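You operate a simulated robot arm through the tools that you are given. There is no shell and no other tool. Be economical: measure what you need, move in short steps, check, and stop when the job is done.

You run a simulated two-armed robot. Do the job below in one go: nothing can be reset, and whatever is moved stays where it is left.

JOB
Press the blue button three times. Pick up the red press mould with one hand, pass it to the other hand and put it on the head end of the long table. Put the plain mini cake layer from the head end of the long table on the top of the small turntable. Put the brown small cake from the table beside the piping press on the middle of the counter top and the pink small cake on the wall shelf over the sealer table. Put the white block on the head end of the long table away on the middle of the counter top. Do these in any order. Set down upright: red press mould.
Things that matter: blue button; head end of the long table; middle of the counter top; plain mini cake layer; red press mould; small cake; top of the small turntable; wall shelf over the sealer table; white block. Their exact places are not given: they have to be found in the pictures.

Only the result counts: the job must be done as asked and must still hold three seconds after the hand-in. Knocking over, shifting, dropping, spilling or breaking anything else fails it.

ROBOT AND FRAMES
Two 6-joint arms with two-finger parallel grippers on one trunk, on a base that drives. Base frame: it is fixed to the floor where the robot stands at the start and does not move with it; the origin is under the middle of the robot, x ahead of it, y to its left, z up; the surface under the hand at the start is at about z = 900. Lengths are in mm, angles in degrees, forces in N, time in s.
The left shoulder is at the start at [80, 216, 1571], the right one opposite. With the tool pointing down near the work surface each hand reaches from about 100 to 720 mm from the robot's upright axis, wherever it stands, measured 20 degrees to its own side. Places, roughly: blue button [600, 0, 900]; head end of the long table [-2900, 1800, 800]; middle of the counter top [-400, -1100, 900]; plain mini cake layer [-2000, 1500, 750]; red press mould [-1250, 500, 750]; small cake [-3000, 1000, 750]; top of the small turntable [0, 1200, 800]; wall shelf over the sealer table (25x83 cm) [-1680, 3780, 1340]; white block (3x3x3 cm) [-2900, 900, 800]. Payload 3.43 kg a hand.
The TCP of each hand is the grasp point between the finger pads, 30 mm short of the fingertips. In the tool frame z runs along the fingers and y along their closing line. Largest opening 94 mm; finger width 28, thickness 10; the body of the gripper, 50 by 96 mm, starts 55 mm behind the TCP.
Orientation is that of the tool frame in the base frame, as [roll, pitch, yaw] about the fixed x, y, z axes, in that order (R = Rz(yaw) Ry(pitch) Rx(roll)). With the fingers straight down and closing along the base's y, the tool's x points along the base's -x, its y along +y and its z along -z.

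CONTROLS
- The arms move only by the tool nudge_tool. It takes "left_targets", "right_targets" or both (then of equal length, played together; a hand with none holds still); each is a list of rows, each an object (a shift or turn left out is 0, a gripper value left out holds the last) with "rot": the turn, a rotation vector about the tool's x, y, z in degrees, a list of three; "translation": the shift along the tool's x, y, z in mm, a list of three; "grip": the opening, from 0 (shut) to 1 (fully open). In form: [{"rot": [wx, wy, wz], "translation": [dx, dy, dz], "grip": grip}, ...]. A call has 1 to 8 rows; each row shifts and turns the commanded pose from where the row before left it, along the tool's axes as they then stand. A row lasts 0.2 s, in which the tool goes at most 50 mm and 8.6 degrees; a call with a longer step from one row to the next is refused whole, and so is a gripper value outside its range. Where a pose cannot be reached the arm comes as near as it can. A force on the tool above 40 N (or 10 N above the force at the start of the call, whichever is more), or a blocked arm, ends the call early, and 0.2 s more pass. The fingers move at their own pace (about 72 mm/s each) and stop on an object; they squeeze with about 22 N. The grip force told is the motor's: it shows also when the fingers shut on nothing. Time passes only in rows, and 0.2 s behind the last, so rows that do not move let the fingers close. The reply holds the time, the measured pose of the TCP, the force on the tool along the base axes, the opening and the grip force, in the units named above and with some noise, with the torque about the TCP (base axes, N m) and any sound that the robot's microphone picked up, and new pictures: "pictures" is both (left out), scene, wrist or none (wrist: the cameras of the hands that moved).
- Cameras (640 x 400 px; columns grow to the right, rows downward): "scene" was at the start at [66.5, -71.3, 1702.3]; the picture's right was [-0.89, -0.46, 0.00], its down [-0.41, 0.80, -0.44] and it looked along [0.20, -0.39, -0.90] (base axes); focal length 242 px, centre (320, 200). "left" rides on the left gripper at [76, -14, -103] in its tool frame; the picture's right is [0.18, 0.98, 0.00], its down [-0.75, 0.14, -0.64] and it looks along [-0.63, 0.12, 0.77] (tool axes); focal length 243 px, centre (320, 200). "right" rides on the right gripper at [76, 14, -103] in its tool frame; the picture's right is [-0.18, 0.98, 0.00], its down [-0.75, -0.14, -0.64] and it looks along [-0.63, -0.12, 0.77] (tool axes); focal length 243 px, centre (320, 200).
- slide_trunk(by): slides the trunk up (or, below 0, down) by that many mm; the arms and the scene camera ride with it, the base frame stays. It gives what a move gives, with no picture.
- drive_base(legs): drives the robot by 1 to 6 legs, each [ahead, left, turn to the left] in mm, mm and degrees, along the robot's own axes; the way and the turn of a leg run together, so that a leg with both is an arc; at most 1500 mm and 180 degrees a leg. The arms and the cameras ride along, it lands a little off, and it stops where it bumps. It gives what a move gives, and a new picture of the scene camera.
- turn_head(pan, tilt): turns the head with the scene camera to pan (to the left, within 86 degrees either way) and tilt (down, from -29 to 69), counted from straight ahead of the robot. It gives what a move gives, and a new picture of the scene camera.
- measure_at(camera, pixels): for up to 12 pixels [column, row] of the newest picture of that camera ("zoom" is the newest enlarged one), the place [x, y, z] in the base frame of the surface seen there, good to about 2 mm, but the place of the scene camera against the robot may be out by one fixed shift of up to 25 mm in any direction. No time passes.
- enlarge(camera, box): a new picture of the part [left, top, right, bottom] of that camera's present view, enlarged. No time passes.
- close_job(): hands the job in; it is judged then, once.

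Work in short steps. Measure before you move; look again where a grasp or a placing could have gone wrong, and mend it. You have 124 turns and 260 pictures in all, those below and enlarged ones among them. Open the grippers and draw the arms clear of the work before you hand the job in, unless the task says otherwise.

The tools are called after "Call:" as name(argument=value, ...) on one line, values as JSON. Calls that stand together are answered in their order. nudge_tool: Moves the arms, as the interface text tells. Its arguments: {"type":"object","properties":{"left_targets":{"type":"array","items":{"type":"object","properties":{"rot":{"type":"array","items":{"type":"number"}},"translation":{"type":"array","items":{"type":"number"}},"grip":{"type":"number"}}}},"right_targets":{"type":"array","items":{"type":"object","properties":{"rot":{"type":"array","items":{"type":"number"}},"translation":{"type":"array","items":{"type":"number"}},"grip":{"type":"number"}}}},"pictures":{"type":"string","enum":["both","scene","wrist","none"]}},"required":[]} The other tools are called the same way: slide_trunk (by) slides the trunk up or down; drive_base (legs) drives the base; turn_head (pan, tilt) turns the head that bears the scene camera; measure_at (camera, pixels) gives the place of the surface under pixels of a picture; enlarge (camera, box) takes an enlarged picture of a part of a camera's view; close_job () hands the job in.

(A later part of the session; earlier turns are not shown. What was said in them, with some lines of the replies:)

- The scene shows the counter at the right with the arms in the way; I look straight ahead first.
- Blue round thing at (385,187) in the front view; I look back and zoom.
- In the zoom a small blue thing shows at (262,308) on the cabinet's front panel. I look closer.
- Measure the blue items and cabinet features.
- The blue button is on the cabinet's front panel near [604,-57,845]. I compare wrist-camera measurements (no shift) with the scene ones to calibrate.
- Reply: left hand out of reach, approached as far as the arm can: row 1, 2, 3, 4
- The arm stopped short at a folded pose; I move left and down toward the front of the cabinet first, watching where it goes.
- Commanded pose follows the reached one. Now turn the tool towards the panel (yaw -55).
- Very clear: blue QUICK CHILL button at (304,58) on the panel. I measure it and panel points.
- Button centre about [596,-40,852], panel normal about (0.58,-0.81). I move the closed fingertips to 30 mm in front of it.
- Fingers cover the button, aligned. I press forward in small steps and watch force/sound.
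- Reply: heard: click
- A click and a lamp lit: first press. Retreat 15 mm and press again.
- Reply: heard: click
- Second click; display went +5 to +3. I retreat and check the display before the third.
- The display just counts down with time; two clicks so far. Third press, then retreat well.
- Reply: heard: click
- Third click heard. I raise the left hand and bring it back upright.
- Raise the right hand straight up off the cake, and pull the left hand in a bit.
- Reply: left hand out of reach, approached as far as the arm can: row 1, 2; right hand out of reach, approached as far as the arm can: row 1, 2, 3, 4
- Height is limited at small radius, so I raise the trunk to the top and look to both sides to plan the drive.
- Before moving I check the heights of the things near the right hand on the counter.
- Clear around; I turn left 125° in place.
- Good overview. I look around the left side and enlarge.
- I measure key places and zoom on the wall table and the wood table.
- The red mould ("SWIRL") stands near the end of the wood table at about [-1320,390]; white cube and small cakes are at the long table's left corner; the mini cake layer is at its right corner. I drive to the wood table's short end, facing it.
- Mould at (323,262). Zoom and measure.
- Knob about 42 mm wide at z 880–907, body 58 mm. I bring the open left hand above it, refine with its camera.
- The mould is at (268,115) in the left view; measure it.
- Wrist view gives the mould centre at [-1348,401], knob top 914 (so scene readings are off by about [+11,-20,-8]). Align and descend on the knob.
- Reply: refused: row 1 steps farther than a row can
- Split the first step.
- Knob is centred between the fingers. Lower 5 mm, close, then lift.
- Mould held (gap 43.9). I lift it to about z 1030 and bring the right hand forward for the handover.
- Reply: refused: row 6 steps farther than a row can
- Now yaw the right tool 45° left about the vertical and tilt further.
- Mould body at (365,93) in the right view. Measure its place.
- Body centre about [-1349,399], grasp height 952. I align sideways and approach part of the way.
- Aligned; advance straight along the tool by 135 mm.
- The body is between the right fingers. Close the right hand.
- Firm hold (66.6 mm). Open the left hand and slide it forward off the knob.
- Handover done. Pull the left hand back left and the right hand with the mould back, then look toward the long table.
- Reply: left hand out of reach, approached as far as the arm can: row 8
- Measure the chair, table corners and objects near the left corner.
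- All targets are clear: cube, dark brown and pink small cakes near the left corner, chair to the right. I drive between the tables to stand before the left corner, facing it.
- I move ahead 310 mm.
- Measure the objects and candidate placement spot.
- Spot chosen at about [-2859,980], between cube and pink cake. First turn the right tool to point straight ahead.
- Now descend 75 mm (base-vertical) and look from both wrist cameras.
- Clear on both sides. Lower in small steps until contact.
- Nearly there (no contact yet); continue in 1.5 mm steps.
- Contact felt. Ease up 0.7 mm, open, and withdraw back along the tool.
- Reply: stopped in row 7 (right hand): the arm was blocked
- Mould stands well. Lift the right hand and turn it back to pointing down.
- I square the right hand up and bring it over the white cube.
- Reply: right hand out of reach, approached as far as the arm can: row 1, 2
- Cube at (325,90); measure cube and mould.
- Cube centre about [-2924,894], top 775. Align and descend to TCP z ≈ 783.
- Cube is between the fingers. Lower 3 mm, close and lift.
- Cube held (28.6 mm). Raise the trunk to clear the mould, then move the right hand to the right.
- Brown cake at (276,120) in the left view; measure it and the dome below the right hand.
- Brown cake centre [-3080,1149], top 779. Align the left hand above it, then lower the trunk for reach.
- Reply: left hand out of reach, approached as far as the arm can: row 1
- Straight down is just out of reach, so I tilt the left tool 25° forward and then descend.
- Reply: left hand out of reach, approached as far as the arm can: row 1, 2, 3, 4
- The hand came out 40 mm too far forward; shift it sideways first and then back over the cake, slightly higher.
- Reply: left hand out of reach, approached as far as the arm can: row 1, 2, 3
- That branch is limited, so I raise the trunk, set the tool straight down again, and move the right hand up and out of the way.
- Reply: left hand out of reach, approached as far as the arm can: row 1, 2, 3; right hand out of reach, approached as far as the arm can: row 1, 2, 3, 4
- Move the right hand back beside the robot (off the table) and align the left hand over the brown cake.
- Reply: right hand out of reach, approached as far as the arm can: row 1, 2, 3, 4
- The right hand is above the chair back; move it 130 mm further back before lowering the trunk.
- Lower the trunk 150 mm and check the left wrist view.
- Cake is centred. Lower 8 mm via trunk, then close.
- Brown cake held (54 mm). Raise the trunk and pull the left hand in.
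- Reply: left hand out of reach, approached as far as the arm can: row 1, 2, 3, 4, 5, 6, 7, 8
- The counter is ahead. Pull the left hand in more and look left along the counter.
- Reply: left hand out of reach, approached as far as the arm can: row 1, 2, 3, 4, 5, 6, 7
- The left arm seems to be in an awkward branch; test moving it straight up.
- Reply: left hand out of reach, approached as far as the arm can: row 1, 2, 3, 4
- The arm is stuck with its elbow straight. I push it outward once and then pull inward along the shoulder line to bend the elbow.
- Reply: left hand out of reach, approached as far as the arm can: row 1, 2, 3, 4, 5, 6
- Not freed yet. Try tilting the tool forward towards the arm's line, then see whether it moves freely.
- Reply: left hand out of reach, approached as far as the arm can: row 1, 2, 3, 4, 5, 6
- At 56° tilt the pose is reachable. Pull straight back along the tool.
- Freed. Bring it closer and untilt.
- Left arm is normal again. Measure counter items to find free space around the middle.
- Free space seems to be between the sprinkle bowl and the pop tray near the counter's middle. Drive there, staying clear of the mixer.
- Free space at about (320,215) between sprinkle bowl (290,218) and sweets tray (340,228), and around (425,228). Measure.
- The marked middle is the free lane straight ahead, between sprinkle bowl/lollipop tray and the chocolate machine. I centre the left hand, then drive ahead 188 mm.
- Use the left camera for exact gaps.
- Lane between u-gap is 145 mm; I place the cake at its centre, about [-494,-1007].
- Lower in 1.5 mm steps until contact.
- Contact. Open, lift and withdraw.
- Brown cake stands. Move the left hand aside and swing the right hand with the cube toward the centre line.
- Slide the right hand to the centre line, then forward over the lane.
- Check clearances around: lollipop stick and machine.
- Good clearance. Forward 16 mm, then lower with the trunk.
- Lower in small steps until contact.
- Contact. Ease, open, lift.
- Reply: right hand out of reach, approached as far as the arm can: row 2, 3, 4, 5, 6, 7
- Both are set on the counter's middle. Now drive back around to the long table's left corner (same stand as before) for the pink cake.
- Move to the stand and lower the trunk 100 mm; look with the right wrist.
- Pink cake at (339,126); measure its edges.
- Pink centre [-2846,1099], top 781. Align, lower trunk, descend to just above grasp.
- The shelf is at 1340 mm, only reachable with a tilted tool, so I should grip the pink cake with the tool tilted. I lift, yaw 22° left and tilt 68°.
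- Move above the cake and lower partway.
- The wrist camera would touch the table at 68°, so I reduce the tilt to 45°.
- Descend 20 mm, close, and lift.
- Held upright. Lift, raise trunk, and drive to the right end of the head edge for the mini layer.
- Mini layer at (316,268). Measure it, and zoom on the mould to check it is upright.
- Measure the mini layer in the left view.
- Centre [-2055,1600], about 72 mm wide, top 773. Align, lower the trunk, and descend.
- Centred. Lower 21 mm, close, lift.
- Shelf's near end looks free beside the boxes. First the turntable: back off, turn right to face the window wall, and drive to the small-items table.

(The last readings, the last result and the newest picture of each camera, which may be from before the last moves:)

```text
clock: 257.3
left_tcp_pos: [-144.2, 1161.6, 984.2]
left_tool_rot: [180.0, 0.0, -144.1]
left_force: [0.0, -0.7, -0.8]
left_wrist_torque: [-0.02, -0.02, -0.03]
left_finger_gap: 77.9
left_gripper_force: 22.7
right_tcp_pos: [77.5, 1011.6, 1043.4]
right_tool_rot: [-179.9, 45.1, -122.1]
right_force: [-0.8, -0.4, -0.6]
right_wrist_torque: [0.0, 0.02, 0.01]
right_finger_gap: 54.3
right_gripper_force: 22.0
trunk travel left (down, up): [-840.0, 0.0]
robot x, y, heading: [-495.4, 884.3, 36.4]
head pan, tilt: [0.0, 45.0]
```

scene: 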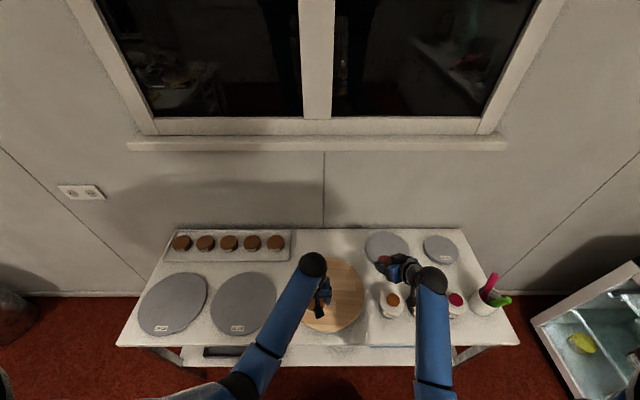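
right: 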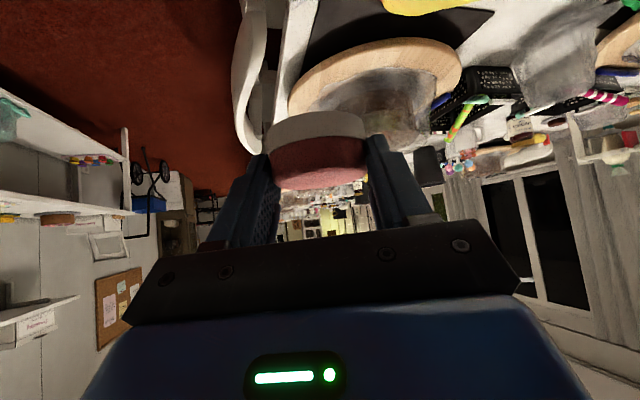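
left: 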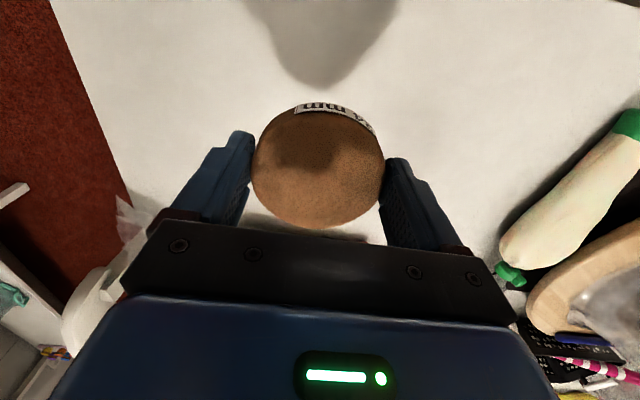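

Several discs; zoom to identify the small turntable.

Call:
enlarge(camera="scene", box=[120, 215, 330, 350])

Call:
enlarge(camera="scene", box=[310, 215, 530, 355])

Call:
measure_at(camera="scene", pixels=[[175, 303], [245, 303], [345, 290], [387, 245], [440, 250], [336, 310], [360, 335], [375, 330], [340, 266], [400, 255]])

```text
2.96 times, centred on (225, 282) of scene
```

zoom: 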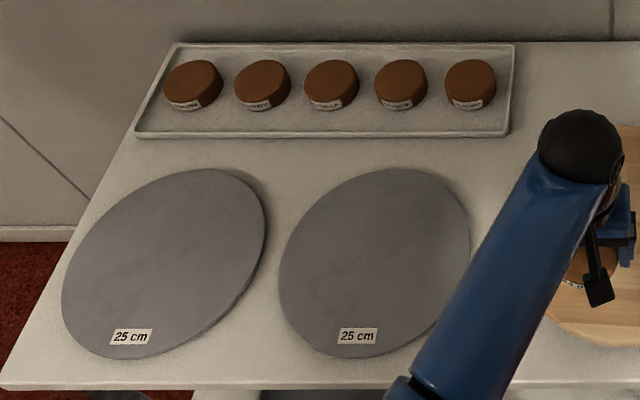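

```text
2.86 times, centred on (420, 285) of scene
```

zoom: 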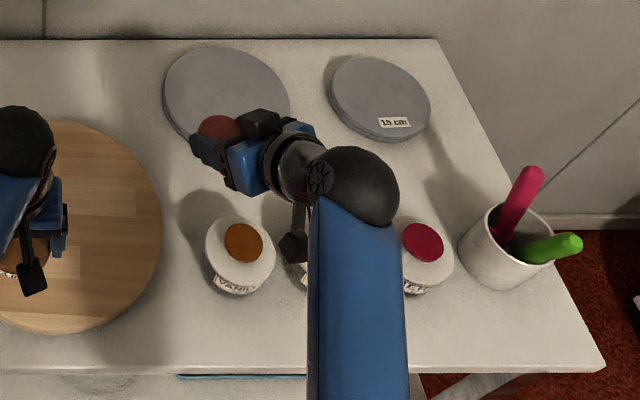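

```text
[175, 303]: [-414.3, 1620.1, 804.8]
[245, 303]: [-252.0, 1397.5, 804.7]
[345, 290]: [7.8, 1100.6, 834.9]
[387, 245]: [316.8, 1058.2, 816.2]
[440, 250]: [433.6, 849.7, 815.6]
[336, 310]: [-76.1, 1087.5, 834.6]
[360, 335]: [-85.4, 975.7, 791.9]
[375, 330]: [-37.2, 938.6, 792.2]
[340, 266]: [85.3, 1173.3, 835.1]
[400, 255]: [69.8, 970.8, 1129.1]
```

The wooden disc at z ≈ 835 (on a base) is the turntable; others are cake boards. Look with the left camera for its exact outline.

Call:
nudge_tool(left_targets=[{"translation": [0, 0, -40]}], pictures="wrist")

```text
clock: 257.7
left_tcp_pos: [-144.0, 1160.2, 1025.7]
left_tool_rot: [179.9, -0.1, -144.1]
left_force: [-0.1, -0.4, -0.9]
left_wrist_torque: [0.04, 0.0, -0.03]
left_finger_gap: 78.0
left_gripper_force: 21.8
right_tcp_pos: [76.9, 1014.1, 1044.3]
right_tool_rot: [-179.9, 45.0, -121.9]
right_force: [0.9, 0.2, 0.4]
right_wrist_torque: [0.01, -0.02, 0.01]
right_finger_gap: 54.0
right_gripper_force: 22.1
trunk travel left (down, up): [-840.0, 0.0]
robot x, y, heading: [-495.1, 884.5, 35.8]
head pan, tilt: [0.0, 45.0]
```

left: 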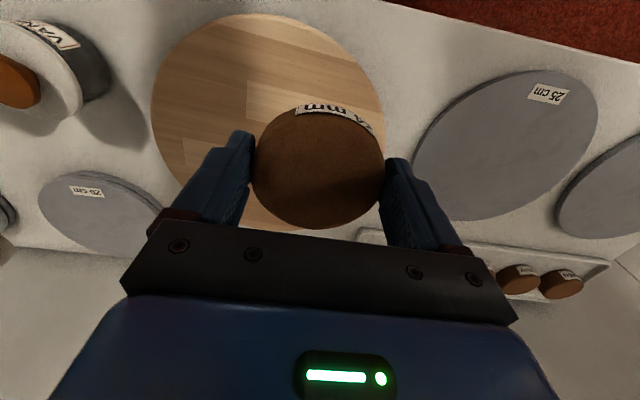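

Measure the disc's edges.

Call:
measure_at(camera="left", pixels=[[153, 105], [382, 105], [255, 16], [270, 226], [180, 50], [350, 55], [200, 165], [250, 90]])

```text
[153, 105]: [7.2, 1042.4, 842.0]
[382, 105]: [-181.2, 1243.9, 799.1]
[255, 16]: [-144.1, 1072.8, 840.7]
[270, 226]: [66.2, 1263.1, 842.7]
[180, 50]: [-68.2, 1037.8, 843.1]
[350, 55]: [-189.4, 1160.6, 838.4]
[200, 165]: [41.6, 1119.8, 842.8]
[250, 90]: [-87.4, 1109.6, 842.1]
```

Turntable centre ≈ [-38,1188], radius ≈ 153, top 842. Move over its centre, lower trunk, descend.

Call:
nudge_tool(left_targets=[{"translation": [-34, -13.1, 0]}, {"translation": [-34, -13.1, 0]}, {"translation": [-34, -13.2, 0]}], pictures="none")

Call:
slide_trunk(by=-80)

Call:
nudge_tool(left_targets=[{"translation": [0, 0, 35]}, {"translation": [0, 0, 21]}, {}], pictures="wrist")

```text
clock: 258.5
left_tcp_pos: [-38.1, 1189.8, 1023.9]
left_tool_rot: [180.0, -0.2, -144.1]
left_force: [-0.4, -0.3, -0.6]
left_wrist_torque: [-0.02, 0.03, 0.0]
left_finger_gap: 77.9
left_gripper_force: 21.9
right_tcp_pos: [78.0, 1012.8, 1042.1]
right_tool_rot: [-179.9, 45.0, -122.0]
right_force: [-0.3, 0.5, 0.7]
right_wrist_torque: [0.02, 0.02, 0.02]
right_finger_gap: 54.4
right_gripper_force: 22.4
trunk travel left (down, up): [-840.0, 0.0]
robot x, y, heading: [-491.3, 885.4, 36.0]
head pan, tilt: [0.0, 45.0]
```

```text
clock: 259.6
left_tcp_pos: [-38.8, 1187.8, 944.4]
left_tool_rot: [180.0, -0.1, -144.4]
left_force: [-0.8, -0.5, -1.1]
left_wrist_torque: [-0.02, -0.03, 0.01]
left_finger_gap: 78.0
left_gripper_force: 21.9
right_tcp_pos: [76.4, 1012.8, 963.0]
right_tool_rot: [-179.8, 44.9, -122.1]
right_force: [-0.9, 0.1, -0.7]
right_wrist_torque: [0.01, 0.04, 0.01]
right_finger_gap: 54.1
right_gripper_force: 22.0
trunk travel left (down, up): [-760.0, 80.0]
robot x, y, heading: [-495.2, 882.9, 35.9]
head pan, tilt: [0.0, 45.0]
```

```text
clock: 260.4
left_tcp_pos: [-38.7, 1189.0, 888.6]
left_tool_rot: [179.9, -0.1, -144.2]
left_force: [1.1, -0.4, -0.4]
left_wrist_torque: [-0.03, -0.02, -0.03]
left_finger_gap: 78.5
left_gripper_force: 22.5
right_tcp_pos: [77.0, 1011.4, 963.0]
right_tool_rot: [-179.8, 45.0, -121.9]
right_force: [-0.1, 0.2, -0.1]
right_wrist_torque: [0.0, 0.0, -0.05]
right_finger_gap: 54.1
right_gripper_force: 21.5
trunk travel left (down, up): [-760.0, 80.0]
robot x, y, heading: [-497.2, 887.4, 36.0]
head pan, tilt: [0.0, 45.0]
```

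left: 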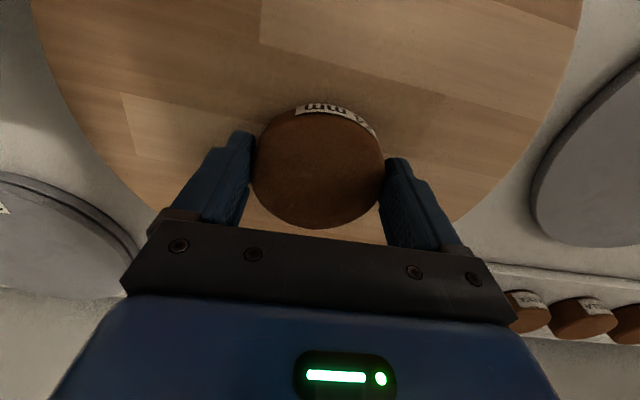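

Nearly at the surface; lower gently until contact.

Call:
nudge_tool(left_targets=[{"translation": [0, 0, 6]}, {"translation": [0, 0, 2]}, {"translation": [0, 0, 1.5]}, {"translation": [0, 0, 1.5]}, {}], pictures="none")

```text
clock: 261.6
left_tcp_pos: [-37.7, 1189.2, 877.5]
left_tool_rot: [179.8, -0.1, -144.2]
left_force: [0.1, 0.6, 0.5]
left_wrist_torque: [0.02, -0.03, -0.02]
left_finger_gap: 77.9
left_gripper_force: 22.0
right_tcp_pos: [76.3, 1013.2, 963.6]
right_tool_rot: [-179.8, 44.9, -122.0]
right_force: [-0.3, -0.3, -0.2]
right_wrist_torque: [0.01, 0.0, -0.04]
right_finger_gap: 54.2
right_gripper_force: 21.9
trunk travel left (down, up): [-760.0, 80.0]
robot x, y, heading: [-494.5, 885.3, 36.0]
head pan, tilt: [0.0, 45.0]
```

Call:
nudge_tool(left_targets=[{"translation": [0, 0, 1.5]}, {"translation": [0, 0, 1.2]}, {}], pictures="none")

```text
clock: 262.4
left_tcp_pos: [-38.1, 1187.4, 875.8]
left_tool_rot: [180.0, 0.2, -144.1]
left_force: [-0.4, 1.2, 16.9]
left_wrist_torque: [-0.07, 0.15, 0.02]
left_finger_gap: 78.0
left_gripper_force: 21.9
right_tcp_pos: [75.3, 1012.0, 965.1]
right_tool_rot: [-179.8, 45.1, -121.9]
right_force: [0.0, 0.4, 0.0]
right_wrist_torque: [0.02, 0.03, 0.0]
right_finger_gap: 54.0
right_gripper_force: 22.6
trunk travel left (down, up): [-760.0, 80.0]
robot x, y, heading: [-494.1, 884.0, 35.7]
head pan, tilt: [0.0, 45.0]
```

Contact. Ease 1 mm, open, lift and withdraw.

Call:
nudge_tool(left_targets=[{"translation": [0, 0, -1]}, {"grip": 1}, {}, {"translation": [0, 0, -20]}, {"translation": [0, 0, -45]}, {"translation": [0, 0, -20]}], pictures="wrist")

Call:
slide_trunk(by=80)

Call:
nudge_tool(left_targets=[{"translation": [40, 15, 0]}, {"translation": [40, 15, 0]}, {"translation": [40, 25, 0]}, {"translation": [40, 35, 0]}, {"translation": [0, 45, 0]}], pictures="scene")

```text
clock: 263.8
left_tcp_pos: [-38.1, 1189.3, 961.8]
left_tool_rot: [179.9, -0.1, -144.2]
left_force: [0.2, 0.5, 0.2]
left_wrist_torque: [0.0, -0.03, -0.01]
left_finger_gap: 94.1
left_gripper_force: 0.1
right_tcp_pos: [76.6, 1012.1, 963.7]
right_tool_rot: [-179.8, 45.0, -121.9]
right_force: [-0.5, -0.6, 1.0]
right_wrist_torque: [0.01, 0.01, -0.02]
right_finger_gap: 54.2
right_gripper_force: 22.0
trunk travel left (down, up): [-760.0, 80.0]
robot x, y, heading: [-492.9, 885.4, 36.0]
head pan, tilt: [0.0, 45.0]
```

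left: 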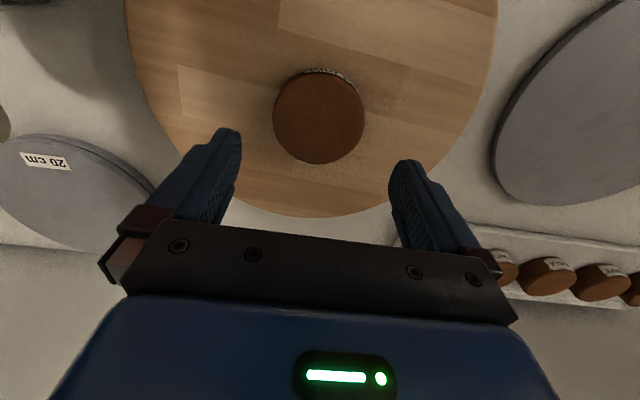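

```text
clock: 265.0
left_tcp_pos: [-38.3, 1188.3, 1041.9]
left_tool_rot: [179.9, -0.1, -144.2]
left_force: [-0.2, -0.4, 0.4]
left_wrist_torque: [0.02, -0.01, -0.02]
left_finger_gap: 94.0
left_gripper_force: 0.0
right_tcp_pos: [77.4, 1012.5, 1043.2]
right_tool_rot: [-179.8, 44.8, -122.0]
right_force: [-0.7, 0.1, -0.3]
right_wrist_torque: [0.03, 0.0, 0.01]
right_finger_gap: 54.3
right_gripper_force: 22.3
trunk travel left (down, up): [-840.0, 0.0]
robot x, y, heading: [-493.4, 884.8, 35.9]
head pan, tilt: [0.0, 45.0]
```

```text
refused: row 4 steps farther than a row can; nothing moved
```

Mini layer stands on the turntable. Retract the left hand and drive along the wall toward the sealer table, then look.

Call:
nudge_tool(left_targets=[{"translation": [40, 15, 0]}, {"translation": [40, 15, 0]}, {"translation": [40, 25, 0]}, {"translation": [30, 35, 0]}, {"translation": [0, 45, 0]}], pictures="none")

Call:
drive_base(legs=[[-130, 0, 0], [0, 1350, 0]])

Call:
turn_head(pan=40, tilt=20)

```text
clock: 266.2
left_tcp_pos: [-239.8, 1212.0, 1042.5]
left_tool_rot: [-180.0, 0.0, -144.2]
left_force: [-0.1, 0.3, 0.8]
left_wrist_torque: [0.0, 0.0, 0.03]
left_finger_gap: 94.0
left_gripper_force: 0.1
right_tcp_pos: [76.3, 1012.7, 1043.2]
right_tool_rot: [-179.7, 44.9, -121.9]
right_force: [-0.5, 1.1, -0.6]
right_wrist_torque: [-0.03, 0.0, 0.02]
right_finger_gap: 54.2
right_gripper_force: 21.8
trunk travel left (down, up): [-840.0, 0.0]
robot x, y, heading: [-495.9, 887.0, 35.7]
head pan, tilt: [0.0, 45.0]
```

```text
clock: 273.8
left_tcp_pos: [-1130.9, 2226.3, 1042.2]
left_tool_rot: [179.9, 0.0, -144.4]
left_force: [0.1, 0.5, 0.0]
left_wrist_torque: [-0.01, 0.0, -0.02]
left_finger_gap: 94.0
left_gripper_force: 0.0
right_tcp_pos: [-815.6, 2028.0, 1042.5]
right_tool_rot: [-179.9, 45.0, -122.2]
right_force: [-0.4, 0.9, 0.7]
right_wrist_torque: [0.05, -0.01, 0.05]
right_finger_gap: 54.1
right_gripper_force: 21.8
trunk travel left (down, up): [-840.0, 0.0]
robot x, y, heading: [-1386.8, 1901.0, 35.7]
head pan, tilt: [0.0, 45.0]
```

scene: 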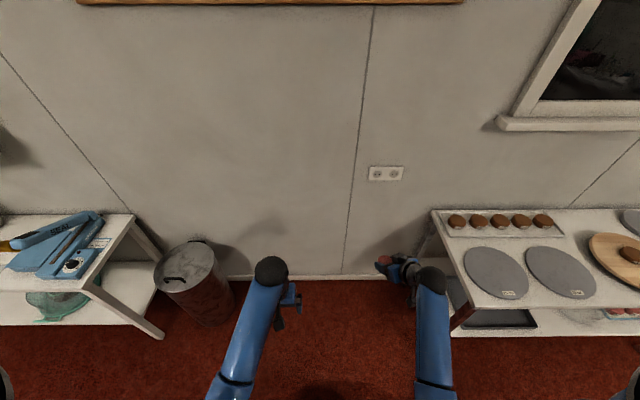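

```text
clock: 274.9
left_tcp_pos: [-1130.5, 2226.9, 1041.3]
left_tool_rot: [179.8, 0.0, -144.4]
left_force: [0.0, 0.2, -0.4]
left_wrist_torque: [-0.02, -0.05, -0.02]
left_finger_gap: 94.1
left_gripper_force: 0.1
right_tcp_pos: [-815.2, 2029.5, 1043.7]
right_tool_rot: [-179.7, 44.9, -122.2]
right_force: [-0.1, 0.2, -0.9]
right_wrist_torque: [0.01, -0.01, 0.0]
right_finger_gap: 54.0
right_gripper_force: 21.9
trunk travel left (down, up): [-840.0, 0.0]
robot x, y, heading: [-1389.3, 1902.4, 35.6]
head pan, tilt: [40.0, 20.0]
```

scene: 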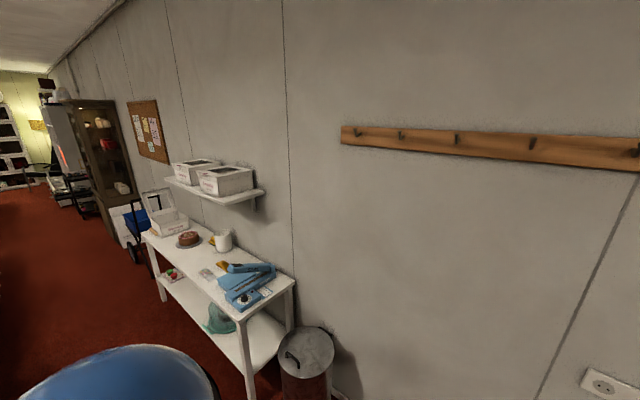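

Measure shelf corners, free end, box, table edge.

Call:
enlarge(camera="scene", box=[140, 130, 320, 242])

Call:
measure_at(camera="scene", pixels=[[228, 203], [263, 191], [167, 180], [240, 194], [257, 189], [253, 187], [207, 194], [237, 320], [295, 281], [145, 236], [240, 170], [285, 360]])

```text
3.56 times, centred on (230, 186) of scene
```

zoom: 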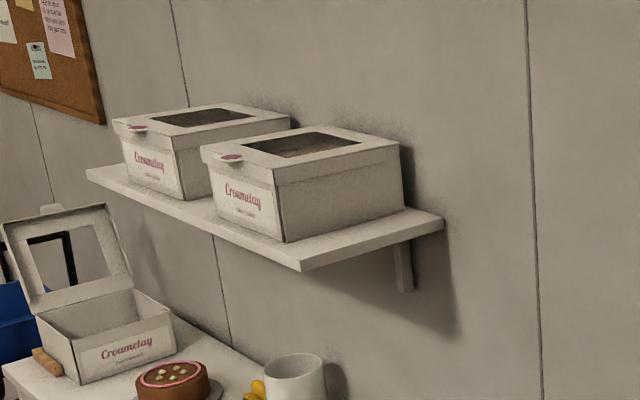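

```text
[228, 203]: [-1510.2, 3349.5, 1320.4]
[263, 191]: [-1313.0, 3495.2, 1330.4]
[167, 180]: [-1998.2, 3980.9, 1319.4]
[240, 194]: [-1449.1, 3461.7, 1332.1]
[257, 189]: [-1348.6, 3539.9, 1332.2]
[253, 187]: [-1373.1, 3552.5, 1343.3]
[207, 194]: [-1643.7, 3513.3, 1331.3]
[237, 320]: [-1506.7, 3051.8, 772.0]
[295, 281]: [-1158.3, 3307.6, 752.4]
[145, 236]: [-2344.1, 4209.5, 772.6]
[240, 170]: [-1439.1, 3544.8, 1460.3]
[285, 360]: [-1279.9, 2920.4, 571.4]
```

The shelf's free strip is at its near end (about 80 mm wide). I will approach along the shelf's length with the hand pointing that way; drive to a stand in the corridor with heading 104°.

Call:
drive_base(legs=[[0, 915, 0], [0, 0, 68.4], [63, -157, 0]])

Call:
nudge_tool(right_targets=[{"translation": [-30, 0, -30]}, {"translation": [-30, 0, -30]}, {"translation": [-30, 0, -30]}, {"translation": [-30, 0, -30]}, {"translation": [-30, 0, -30]}, {"translation": [-30, 0, -30]}, {"translation": [-30, 0, -30]}, {"translation": [-30, 0, -30]}], pictures="wrist")

Call:
turn_head(pan=-35, tilt=20)

```text
clock: 283.7
left_tcp_pos: [-1977.1, 3102.1, 1041.5]
left_tool_rot: [-179.9, 0.1, -76.9]
left_force: [-0.2, -0.5, -0.3]
left_wrist_torque: [0.03, 0.0, 0.01]
left_finger_gap: 93.8
left_gripper_force: 0.0
right_tcp_pos: [-1672.7, 3315.8, 1043.9]
right_tool_rot: [-179.5, 44.9, -54.5]
right_force: [0.1, 0.0, -0.1]
right_wrist_torque: [0.01, -0.03, -0.06]
right_finger_gap: 54.1
right_gripper_force: 22.8
trunk travel left (down, up): [-840.0, 0.0]
robot x, y, heading: [-1773.8, 2742.1, 103.2]
head pan, tilt: [40.0, 20.0]
```

scene: 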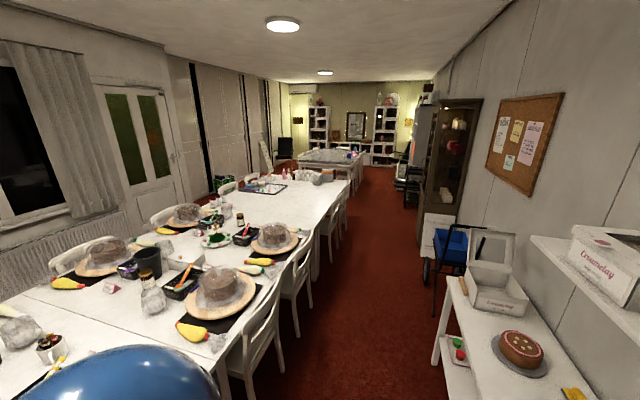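

```text
clock: 285.5
left_tcp_pos: [-1974.5, 3102.7, 1040.3]
left_tool_rot: [-180.0, -0.1, -76.8]
left_force: [-0.2, -0.3, 0.4]
left_wrist_torque: [0.03, -0.01, 0.03]
left_finger_gap: 94.1
left_gripper_force: 0.0
right_tcp_pos: [-1680.0, 3344.3, 1340.2]
right_tool_rot: [-179.9, 45.2, -54.8]
right_force: [-0.4, 0.1, -0.6]
right_wrist_torque: [-0.03, 0.01, 0.0]
right_finger_gap: 54.0
right_gripper_force: 22.4
right hand out of reach, approached as far as the arm can: row 7, 8
trunk travel left (down, up): [-840.0, 0.0]
robot x, y, heading: [-1773.3, 2740.2, 103.1]
head pan, tilt: [40.0, 20.0]
```

right: 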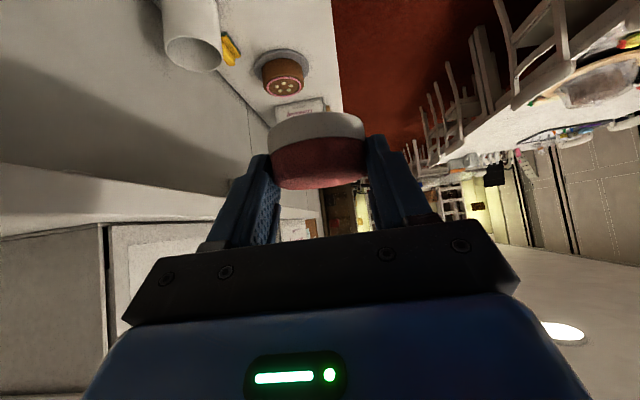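

```text
clock: 287.0
left_tcp_pos: [-1973.6, 3102.0, 1042.1]
left_tool_rot: [179.8, 0.0, -76.9]
left_force: [-0.1, 0.1, 0.1]
left_wrist_torque: [-0.01, 0.0, 0.0]
left_finger_gap: 93.9
left_gripper_force: 0.0
right_tcp_pos: [-1678.1, 3344.2, 1340.2]
right_tool_rot: [-179.8, 45.3, -54.7]
right_force: [0.1, 0.3, -0.1]
right_wrist_torque: [-0.02, -0.01, 0.0]
right_finger_gap: 54.1
right_gripper_force: 21.7
trunk travel left (down, up): [-840.0, 0.0]
robot x, y, heading: [-1773.3, 2742.5, 103.0]
head pan, tilt: [-35.0, 20.0]
```

scene: 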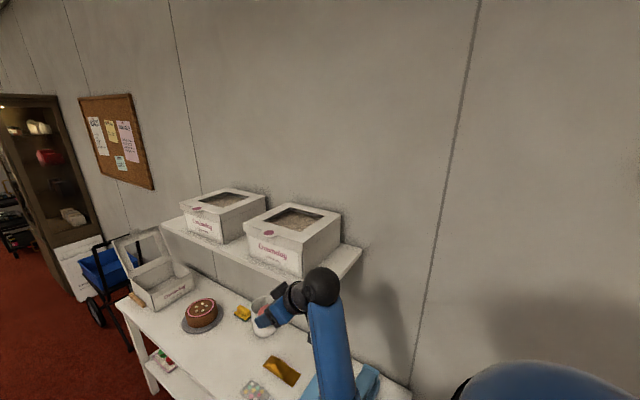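

Height is limited in this folded spot; I go down, move right/back beyond the shelf end, and rise there.

Call:
nudge_tool(right_targets=[{"translation": [34, 0, 34]}, {"translation": [34, 0, 34]}, {"translation": [34, 0, 34]}, {"translation": [34, 0, 34]}, {"translation": [16, -43, -16]}, {"translation": [16, -43, -16]}, {"translation": [16, -43, -16]}, {"translation": [16, -43, -16]}], pictures="none")

Call:
nudge_tool(right_targets=[{"translation": [16, -43, -16]}, {"translation": [16, -43, -16]}, {"translation": [-34, 0, -34]}, {"translation": [-34, 0, -34]}, {"translation": [-34, 0, -34]}, {"translation": [-34, 0, -34]}], pictures="both")

```text
clock: 288.8
left_tcp_pos: [-1974.1, 3103.8, 1041.9]
left_tool_rot: [179.8, 0.0, -76.9]
left_force: [0.6, 0.7, 0.6]
left_wrist_torque: [-0.01, 0.03, 0.01]
left_finger_gap: 94.0
left_gripper_force: 0.1
right_tcp_pos: [-1482.9, 3369.6, 1147.6]
right_tool_rot: [-179.9, 45.0, -54.7]
right_force: [-0.1, -0.2, -0.2]
right_wrist_torque: [-0.01, 0.04, 0.03]
right_finger_gap: 54.1
right_gripper_force: 21.9
trunk travel left (down, up): [-840.0, 0.0]
robot x, y, heading: [-1771.9, 2740.2, 103.2]
head pan, tilt: [-35.0, 20.0]
```

```text
clock: 290.2
left_tcp_pos: [-1975.3, 3103.9, 1042.3]
left_tool_rot: [179.8, 0.0, -76.9]
left_force: [0.3, -0.3, 0.5]
left_wrist_torque: [0.0, 0.02, -0.03]
left_finger_gap: 93.8
left_gripper_force: 0.2
right_tcp_pos: [-1387.6, 3382.2, 1342.2]
right_tool_rot: [-179.9, 44.9, -54.8]
right_force: [-0.4, -1.2, 0.3]
right_wrist_torque: [-0.01, -0.03, -0.03]
right_finger_gap: 54.2
right_gripper_force: 21.6
trunk travel left (down, up): [-840.0, 0.0]
robot x, y, heading: [-1772.5, 2743.4, 103.0]
head pan, tilt: [-35.0, 20.0]
```

scene: 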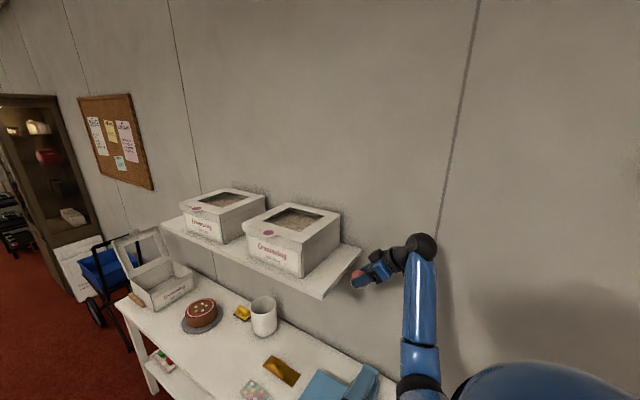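
right: 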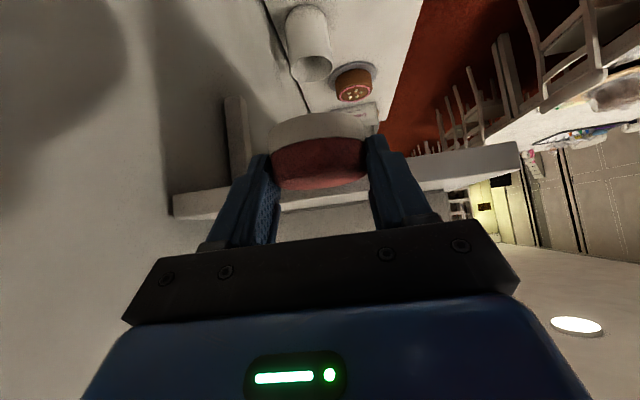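

Now right in front of the shelf's end. Raise another 80 mm and measure the end strip and box.

Call:
nudge_tool(right_targets=[{"translation": [-30, 0, -30]}, {"translation": [-27, 0, -27]}, {}], pictures="wrist")

Call:
enlarge(camera="scene", box=[230, 190, 440, 320])

Call:
measure_at(camera="zoom", pixels=[[300, 270], [330, 245], [220, 258], [285, 318], [395, 170], [350, 170]])

```text
clock: 291.0
left_tcp_pos: [-1976.0, 3102.6, 1041.9]
left_tool_rot: [179.9, 0.0, -76.8]
left_force: [-0.4, -0.4, 0.4]
left_wrist_torque: [0.0, 0.0, 0.01]
left_finger_gap: 94.0
left_gripper_force: 0.1
right_tcp_pos: [-1384.0, 3417.8, 1397.4]
right_tool_rot: [-179.8, 45.2, -54.7]
right_force: [0.5, -0.1, -0.4]
right_wrist_torque: [-0.03, 0.0, 0.02]
right_finger_gap: 54.0
right_gripper_force: 22.1
right hand out of reach, approached as far as the arm can: row 1, 2
trunk travel left (down, up): [-840.0, 0.0]
robot x, y, heading: [-1777.1, 2743.3, 103.3]
head pan, tilt: [-35.0, 20.0]
```

right: 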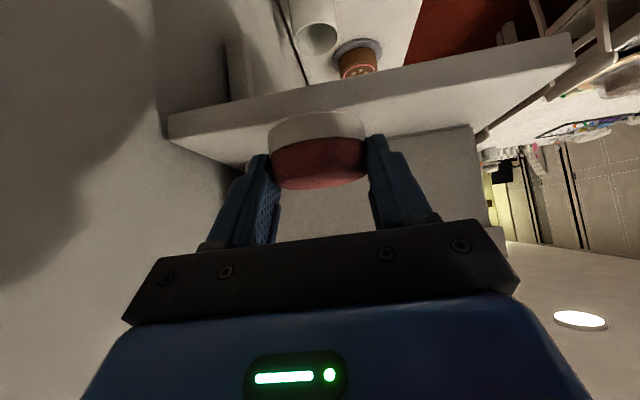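

```text
3.05 times, centred on (335, 255) of scene
```

zoom: 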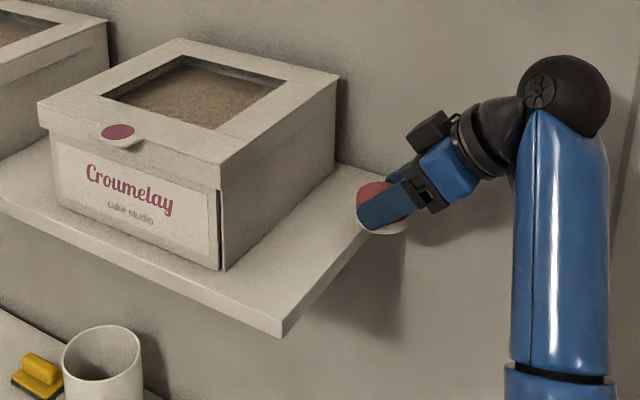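

```text
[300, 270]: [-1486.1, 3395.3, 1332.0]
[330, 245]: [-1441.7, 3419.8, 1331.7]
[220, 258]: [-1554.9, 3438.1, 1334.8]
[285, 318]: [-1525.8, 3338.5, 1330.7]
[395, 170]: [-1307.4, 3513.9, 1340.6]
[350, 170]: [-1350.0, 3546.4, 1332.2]
```

Use the right wrist camera to locate the shelf edge and box precisely.

Call:
measure_at(camera="right", pixels=[[572, 50], [560, 72], [450, 95], [400, 105], [250, 145], [430, 125], [440, 150], [470, 125], [320, 215], [470, 170], [230, 130]])

```text
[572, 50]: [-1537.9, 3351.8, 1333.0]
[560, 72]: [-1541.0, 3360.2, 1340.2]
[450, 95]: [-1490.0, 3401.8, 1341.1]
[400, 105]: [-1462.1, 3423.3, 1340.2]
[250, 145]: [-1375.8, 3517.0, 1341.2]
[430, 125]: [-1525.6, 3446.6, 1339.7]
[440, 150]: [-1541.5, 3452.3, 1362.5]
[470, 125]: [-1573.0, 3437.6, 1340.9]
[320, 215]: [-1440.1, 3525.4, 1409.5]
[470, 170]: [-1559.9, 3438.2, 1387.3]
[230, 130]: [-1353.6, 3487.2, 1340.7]
```

Strip is 83 mm wide; target cake centre [-1488,3439]. Move over it at this height.

Call:
nudge_tool(right_targets=[{"translation": [-12, 18.2, 12]}, {"translation": [-12, 18.2, 12]}, {"translation": [-12, 18.2, 12]}, {"translation": [-12, 18.2, 12]}, {}], pictures="both")

Call:
enlarge(camera="scene", box=[230, 190, 440, 320])

```text
clock: 292.2
left_tcp_pos: [-1974.0, 3102.0, 1041.2]
left_tool_rot: [179.8, 0.0, -76.9]
left_force: [-0.3, 0.1, 0.8]
left_wrist_torque: [-0.02, 0.0, -0.02]
left_finger_gap: 93.8
left_gripper_force: 0.1
right_tcp_pos: [-1483.7, 3431.2, 1396.2]
right_tool_rot: [-179.8, 45.0, -54.7]
right_force: [-0.9, -0.4, 0.0]
right_wrist_torque: [-0.01, 0.01, -0.01]
right_finger_gap: 54.1
right_gripper_force: 21.7
trunk travel left (down, up): [-840.0, 0.0]
robot x, y, heading: [-1774.9, 2745.3, 102.9]
head pan, tilt: [-35.0, 20.0]
```

scene: 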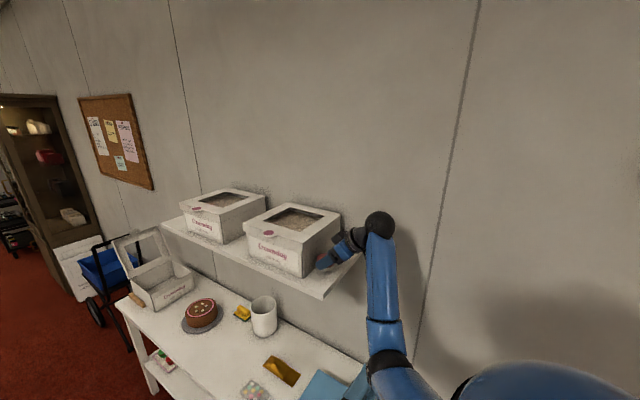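
right: 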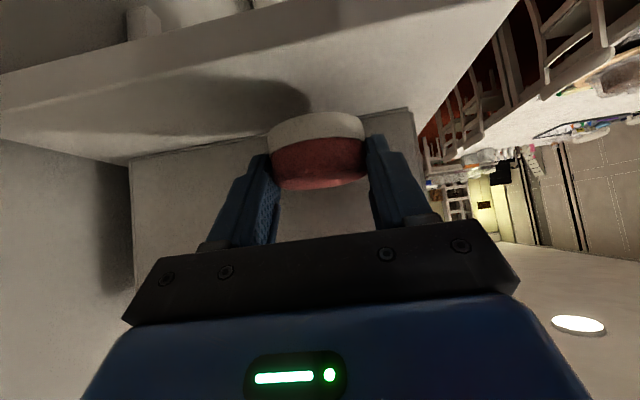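

```text
3.05 times, centred on (335, 255) of scene
```

zoom: 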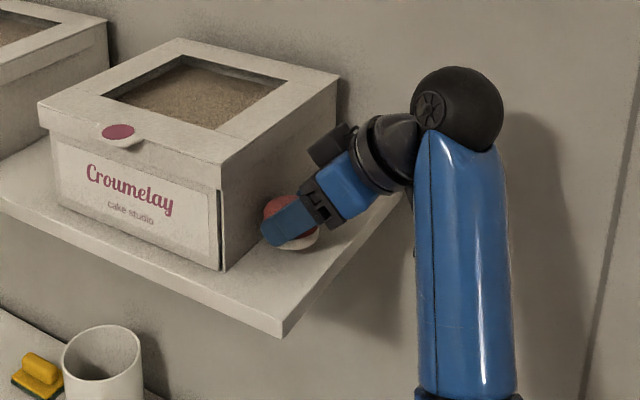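

Position looks right. Lower 16 mm, then gentle steps to contact.

Call:
nudge_tool(right_targets=[{"translation": [6, 0, 6]}, {"translation": [5, 0, 5]}, {"translation": [2, 0, 2]}, {"translation": [1, 0, 1]}, {"translation": [1, 0, 1]}, {}], pictures="wrist")

```text
clock: 293.6
left_tcp_pos: [-1974.2, 3103.1, 1043.5]
left_tool_rot: [179.9, 0.0, -76.9]
left_force: [-0.3, -0.2, -1.3]
left_wrist_torque: [0.02, 0.03, -0.05]
left_finger_gap: 93.7
left_gripper_force: 0.0
right_tcp_pos: [-1484.5, 3431.0, 1374.0]
right_tool_rot: [-179.8, 45.0, -54.7]
right_force: [0.3, -0.7, -0.7]
right_wrist_torque: [0.02, -0.03, -0.01]
right_finger_gap: 54.0
right_gripper_force: 21.7
trunk travel left (down, up): [-840.0, 0.0]
robot x, y, heading: [-1774.1, 2742.6, 103.1]
head pan, tilt: [-35.0, 20.0]
```

right: 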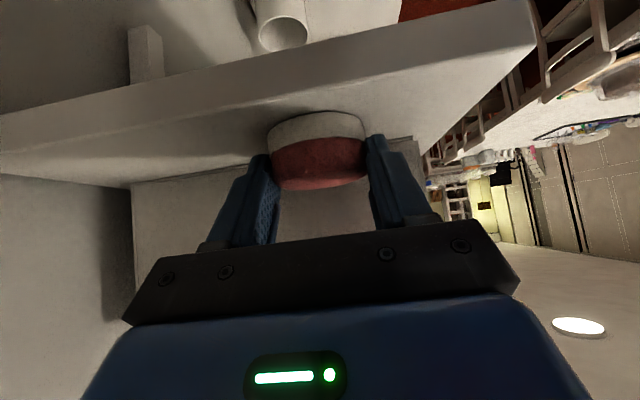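

Continue lowering by about 1 mm steps.

Call:
nudge_tool(right_targets=[{"translation": [0.8, 0, 0.8]}, {"translation": [0.8, 0, 0.8]}, {"translation": [0.7, 0, 0.7]}, {}], pictures="none")

```text
clock: 294.6
left_tcp_pos: [-1974.5, 3103.1, 1041.6]
left_tool_rot: [-180.0, -0.1, -76.9]
left_force: [-0.1, 0.3, -0.6]
left_wrist_torque: [0.01, -0.02, 0.0]
left_finger_gap: 93.9
left_gripper_force: 0.0
right_tcp_pos: [-1483.9, 3430.6, 1375.4]
right_tool_rot: [-179.5, 45.2, -54.4]
right_force: [3.7, 6.2, 17.0]
right_wrist_torque: [0.32, 0.04, -0.12]
right_finger_gap: 54.2
right_gripper_force: 21.9
trunk travel left (down, up): [-840.0, 0.0]
robot x, y, heading: [-1772.0, 2743.2, 102.9]
head pan, tilt: [-35.0, 20.0]
```

Contact. Ease, open, withdraw along the tool.

Call:
nudge_tool(right_targets=[{"translation": [-1.2, 0, -1.2]}, {"grip": 0.8}, {}, {}, {"translation": [0, 0, -20]}, {"translation": [5, 0, -35]}, {"translation": [10, 0, -35]}], pictures="both")

Call:
enlarge(camera="scene", box=[230, 190, 440, 320])

```text
clock: 296.2
left_tcp_pos: [-1972.5, 3103.7, 1042.2]
left_tool_rot: [179.9, 0.0, -77.0]
left_force: [-0.4, -0.6, -0.7]
left_wrist_torque: [0.0, 0.03, 0.01]
left_finger_gap: 93.9
left_gripper_force: 0.2
right_tcp_pos: [-1437.0, 3417.3, 1390.0]
right_tool_rot: [-179.7, 45.4, -54.7]
right_force: [0.4, -0.3, -0.3]
right_wrist_torque: [0.0, 0.0, 0.0]
right_finger_gap: 75.2
right_gripper_force: 0.0
right hand out of reach, approached as far as the arm can: row 6, 7
trunk travel left (down, up): [-840.0, 0.0]
robot x, y, heading: [-1770.7, 2741.7, 103.2]
head pan, tilt: [-35.0, 20.0]
```

scene: 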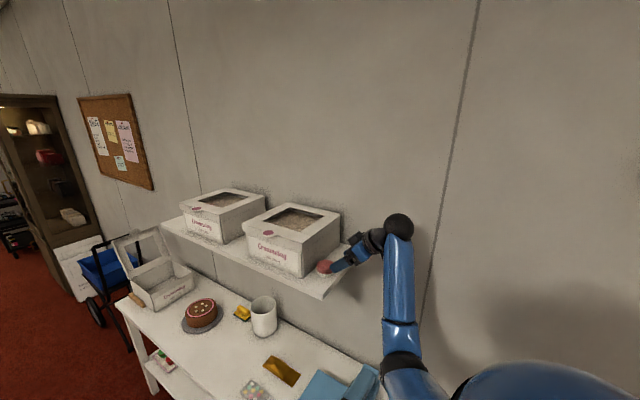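
right: 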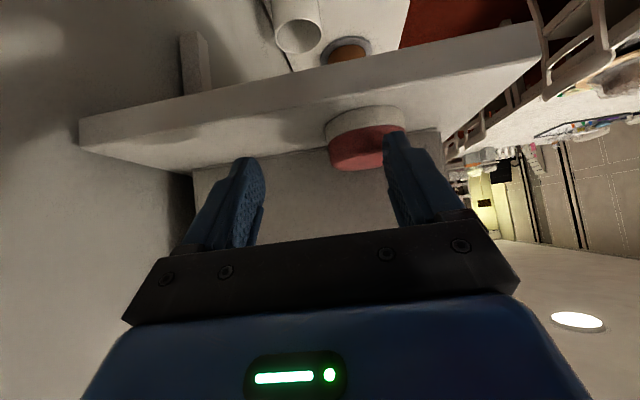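

```text
3.05 times, centred on (335, 255) of scene
```

zoom: 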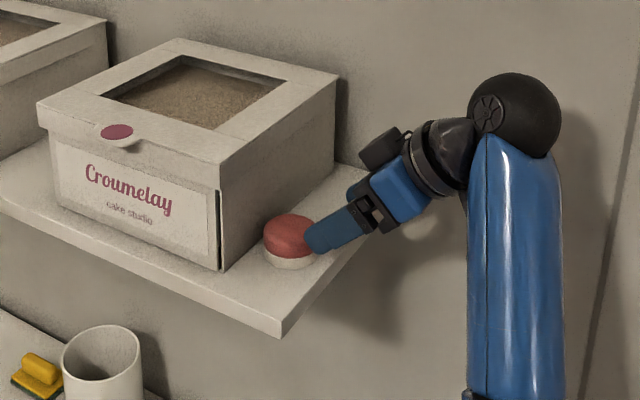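

The hand reached its fold limit and drifted sideways; the cake still stands. I withdraw by driving the base straight back along the shelf's direction.

Call:
drive_base(legs=[[-139, -56, 0]])

Call:
enlarge(camera="scene", box=[230, 190, 440, 320])

Call:
nudge_tool(right_targets=[{}], pictures="wrist")

```text
clock: 297.6
left_tcp_pos: [-1891.3, 2983.0, 1039.8]
left_tool_rot: [179.9, -0.2, -76.8]
left_force: [0.2, 0.2, -1.2]
left_wrist_torque: [-0.01, -0.01, -0.03]
left_finger_gap: 94.1
left_gripper_force: 0.1
right_tcp_pos: [-1354.7, 3300.3, 1388.4]
right_tool_rot: [-179.7, 45.1, -54.6]
right_force: [-0.1, 0.8, -0.8]
right_wrist_torque: [0.02, 0.01, 0.02]
right_finger_gap: 75.4
right_gripper_force: 0.0
trunk travel left (down, up): [-840.0, 0.0]
robot x, y, heading: [-1687.9, 2622.3, 103.1]
head pan, tilt: [-35.0, 20.0]
```

scene: 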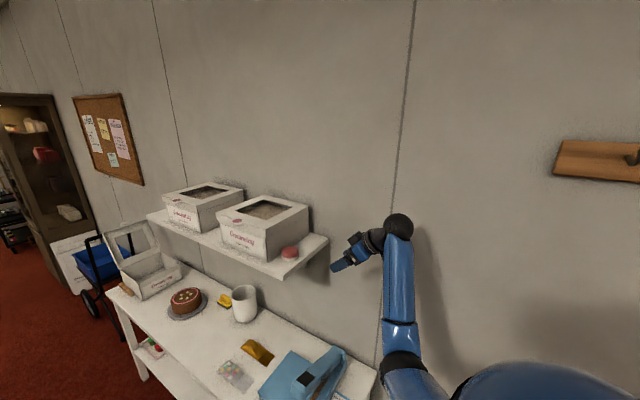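

```text
3.05 times, centred on (335, 255) of scene
```

zoom: 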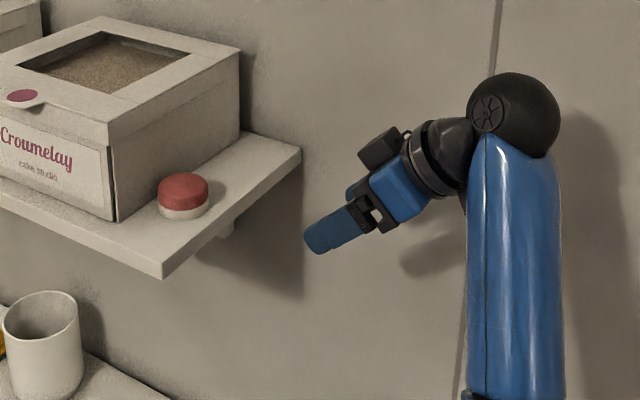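

```text
clock: 298.0
left_tcp_pos: [-1888.8, 2980.5, 1042.6]
left_tool_rot: [179.9, 0.1, -76.8]
left_force: [-0.2, 0.3, -0.5]
left_wrist_torque: [-0.02, 0.01, -0.01]
left_finger_gap: 94.2
left_gripper_force: 0.2
right_tcp_pos: [-1351.9, 3295.8, 1391.2]
right_tool_rot: [-179.7, 45.5, -54.5]
right_force: [0.4, 0.6, -0.2]
right_wrist_torque: [0.0, 0.02, 0.01]
right_finger_gap: 75.3
right_gripper_force: 0.0
trunk travel left (down, up): [-840.0, 0.0]
robot x, y, heading: [-1686.9, 2617.6, 103.0]
head pan, tilt: [-35.0, 20.0]
```

right: 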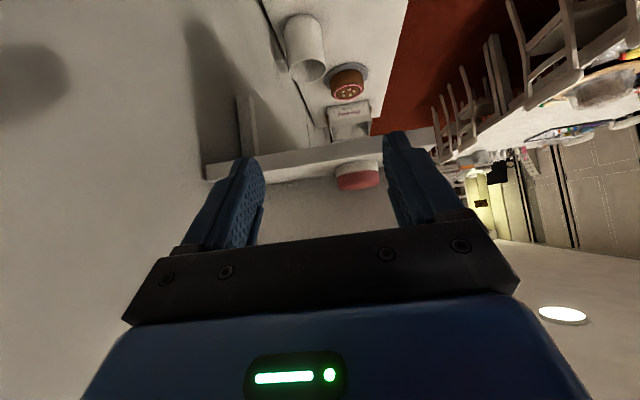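

Everything is set down and standing. I back the robot a little further into the corridor so both open hands are clear.

Call:
drive_base(legs=[[-280, 60, 0]])

Call:
enlarge(camera="scene", box=[180, 170, 340, 290])

```text
clock: 299.9
left_tcp_pos: [-1884.2, 2695.7, 1039.7]
left_tool_rot: [179.9, -0.2, -76.8]
left_force: [-0.4, -0.5, -0.4]
left_wrist_torque: [-0.05, -0.01, -0.02]
left_finger_gap: 94.1
left_gripper_force: 0.1
right_tcp_pos: [-1348.4, 3013.2, 1389.3]
right_tool_rot: [-179.9, 45.3, -54.6]
right_force: [0.9, 0.5, -0.2]
right_wrist_torque: [-0.03, -0.01, 0.01]
right_finger_gap: 75.2
right_gripper_force: 0.1
trunk travel left (down, up): [-840.0, 0.0]
robot x, y, heading: [-1683.6, 2332.2, 103.3]
head pan, tilt: [-35.0, 20.0]
```

scene: 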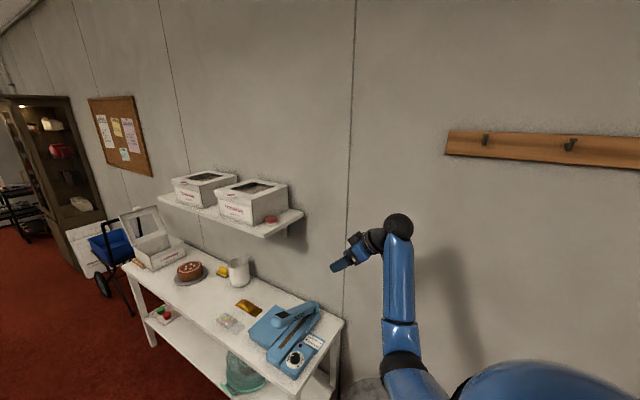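

```text
3.33 times, centred on (260, 230) of scene
```

zoom: 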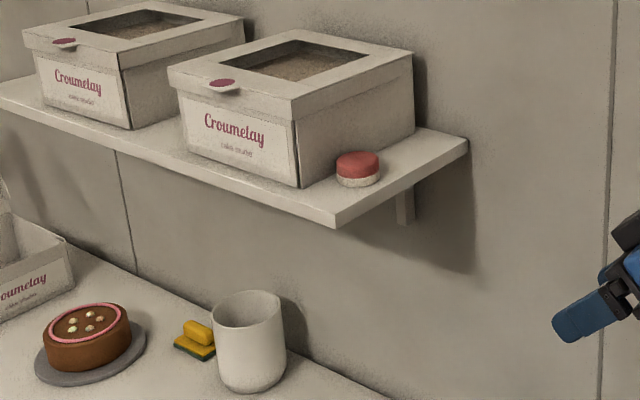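

The pink cake rests on the shelf, the hands are open and clear; I hand the job in.

Call:
close_job()

```text
The job is handed in.
```

I finished every part of the job and handed it in; the hand-in gave no verdict back.

- **Blue button:** pressed three times, with a click heard each time.
- **Red press mould:** picked up with the left hand, passed to the right, and standing upright on the head end of the long table.
- **Plain mini cake layer:** on the wooden round stand on the table under the window, which I took to be the small turntable. The grey discs beside it lie flat and look like cake boards.
- **Brown small cake and white block:** both in the free space in the middle of the counter top.
- **Pink small cake:** on the near end of the wall shelf over the sealer table. The free strip there was only about 83 mm wide, and I drew the hand back close to the cake, but it was still standing in the last picture.

I saw nothing else moved or knocked over in the pictures I took. Both hands are open and clear of the work.
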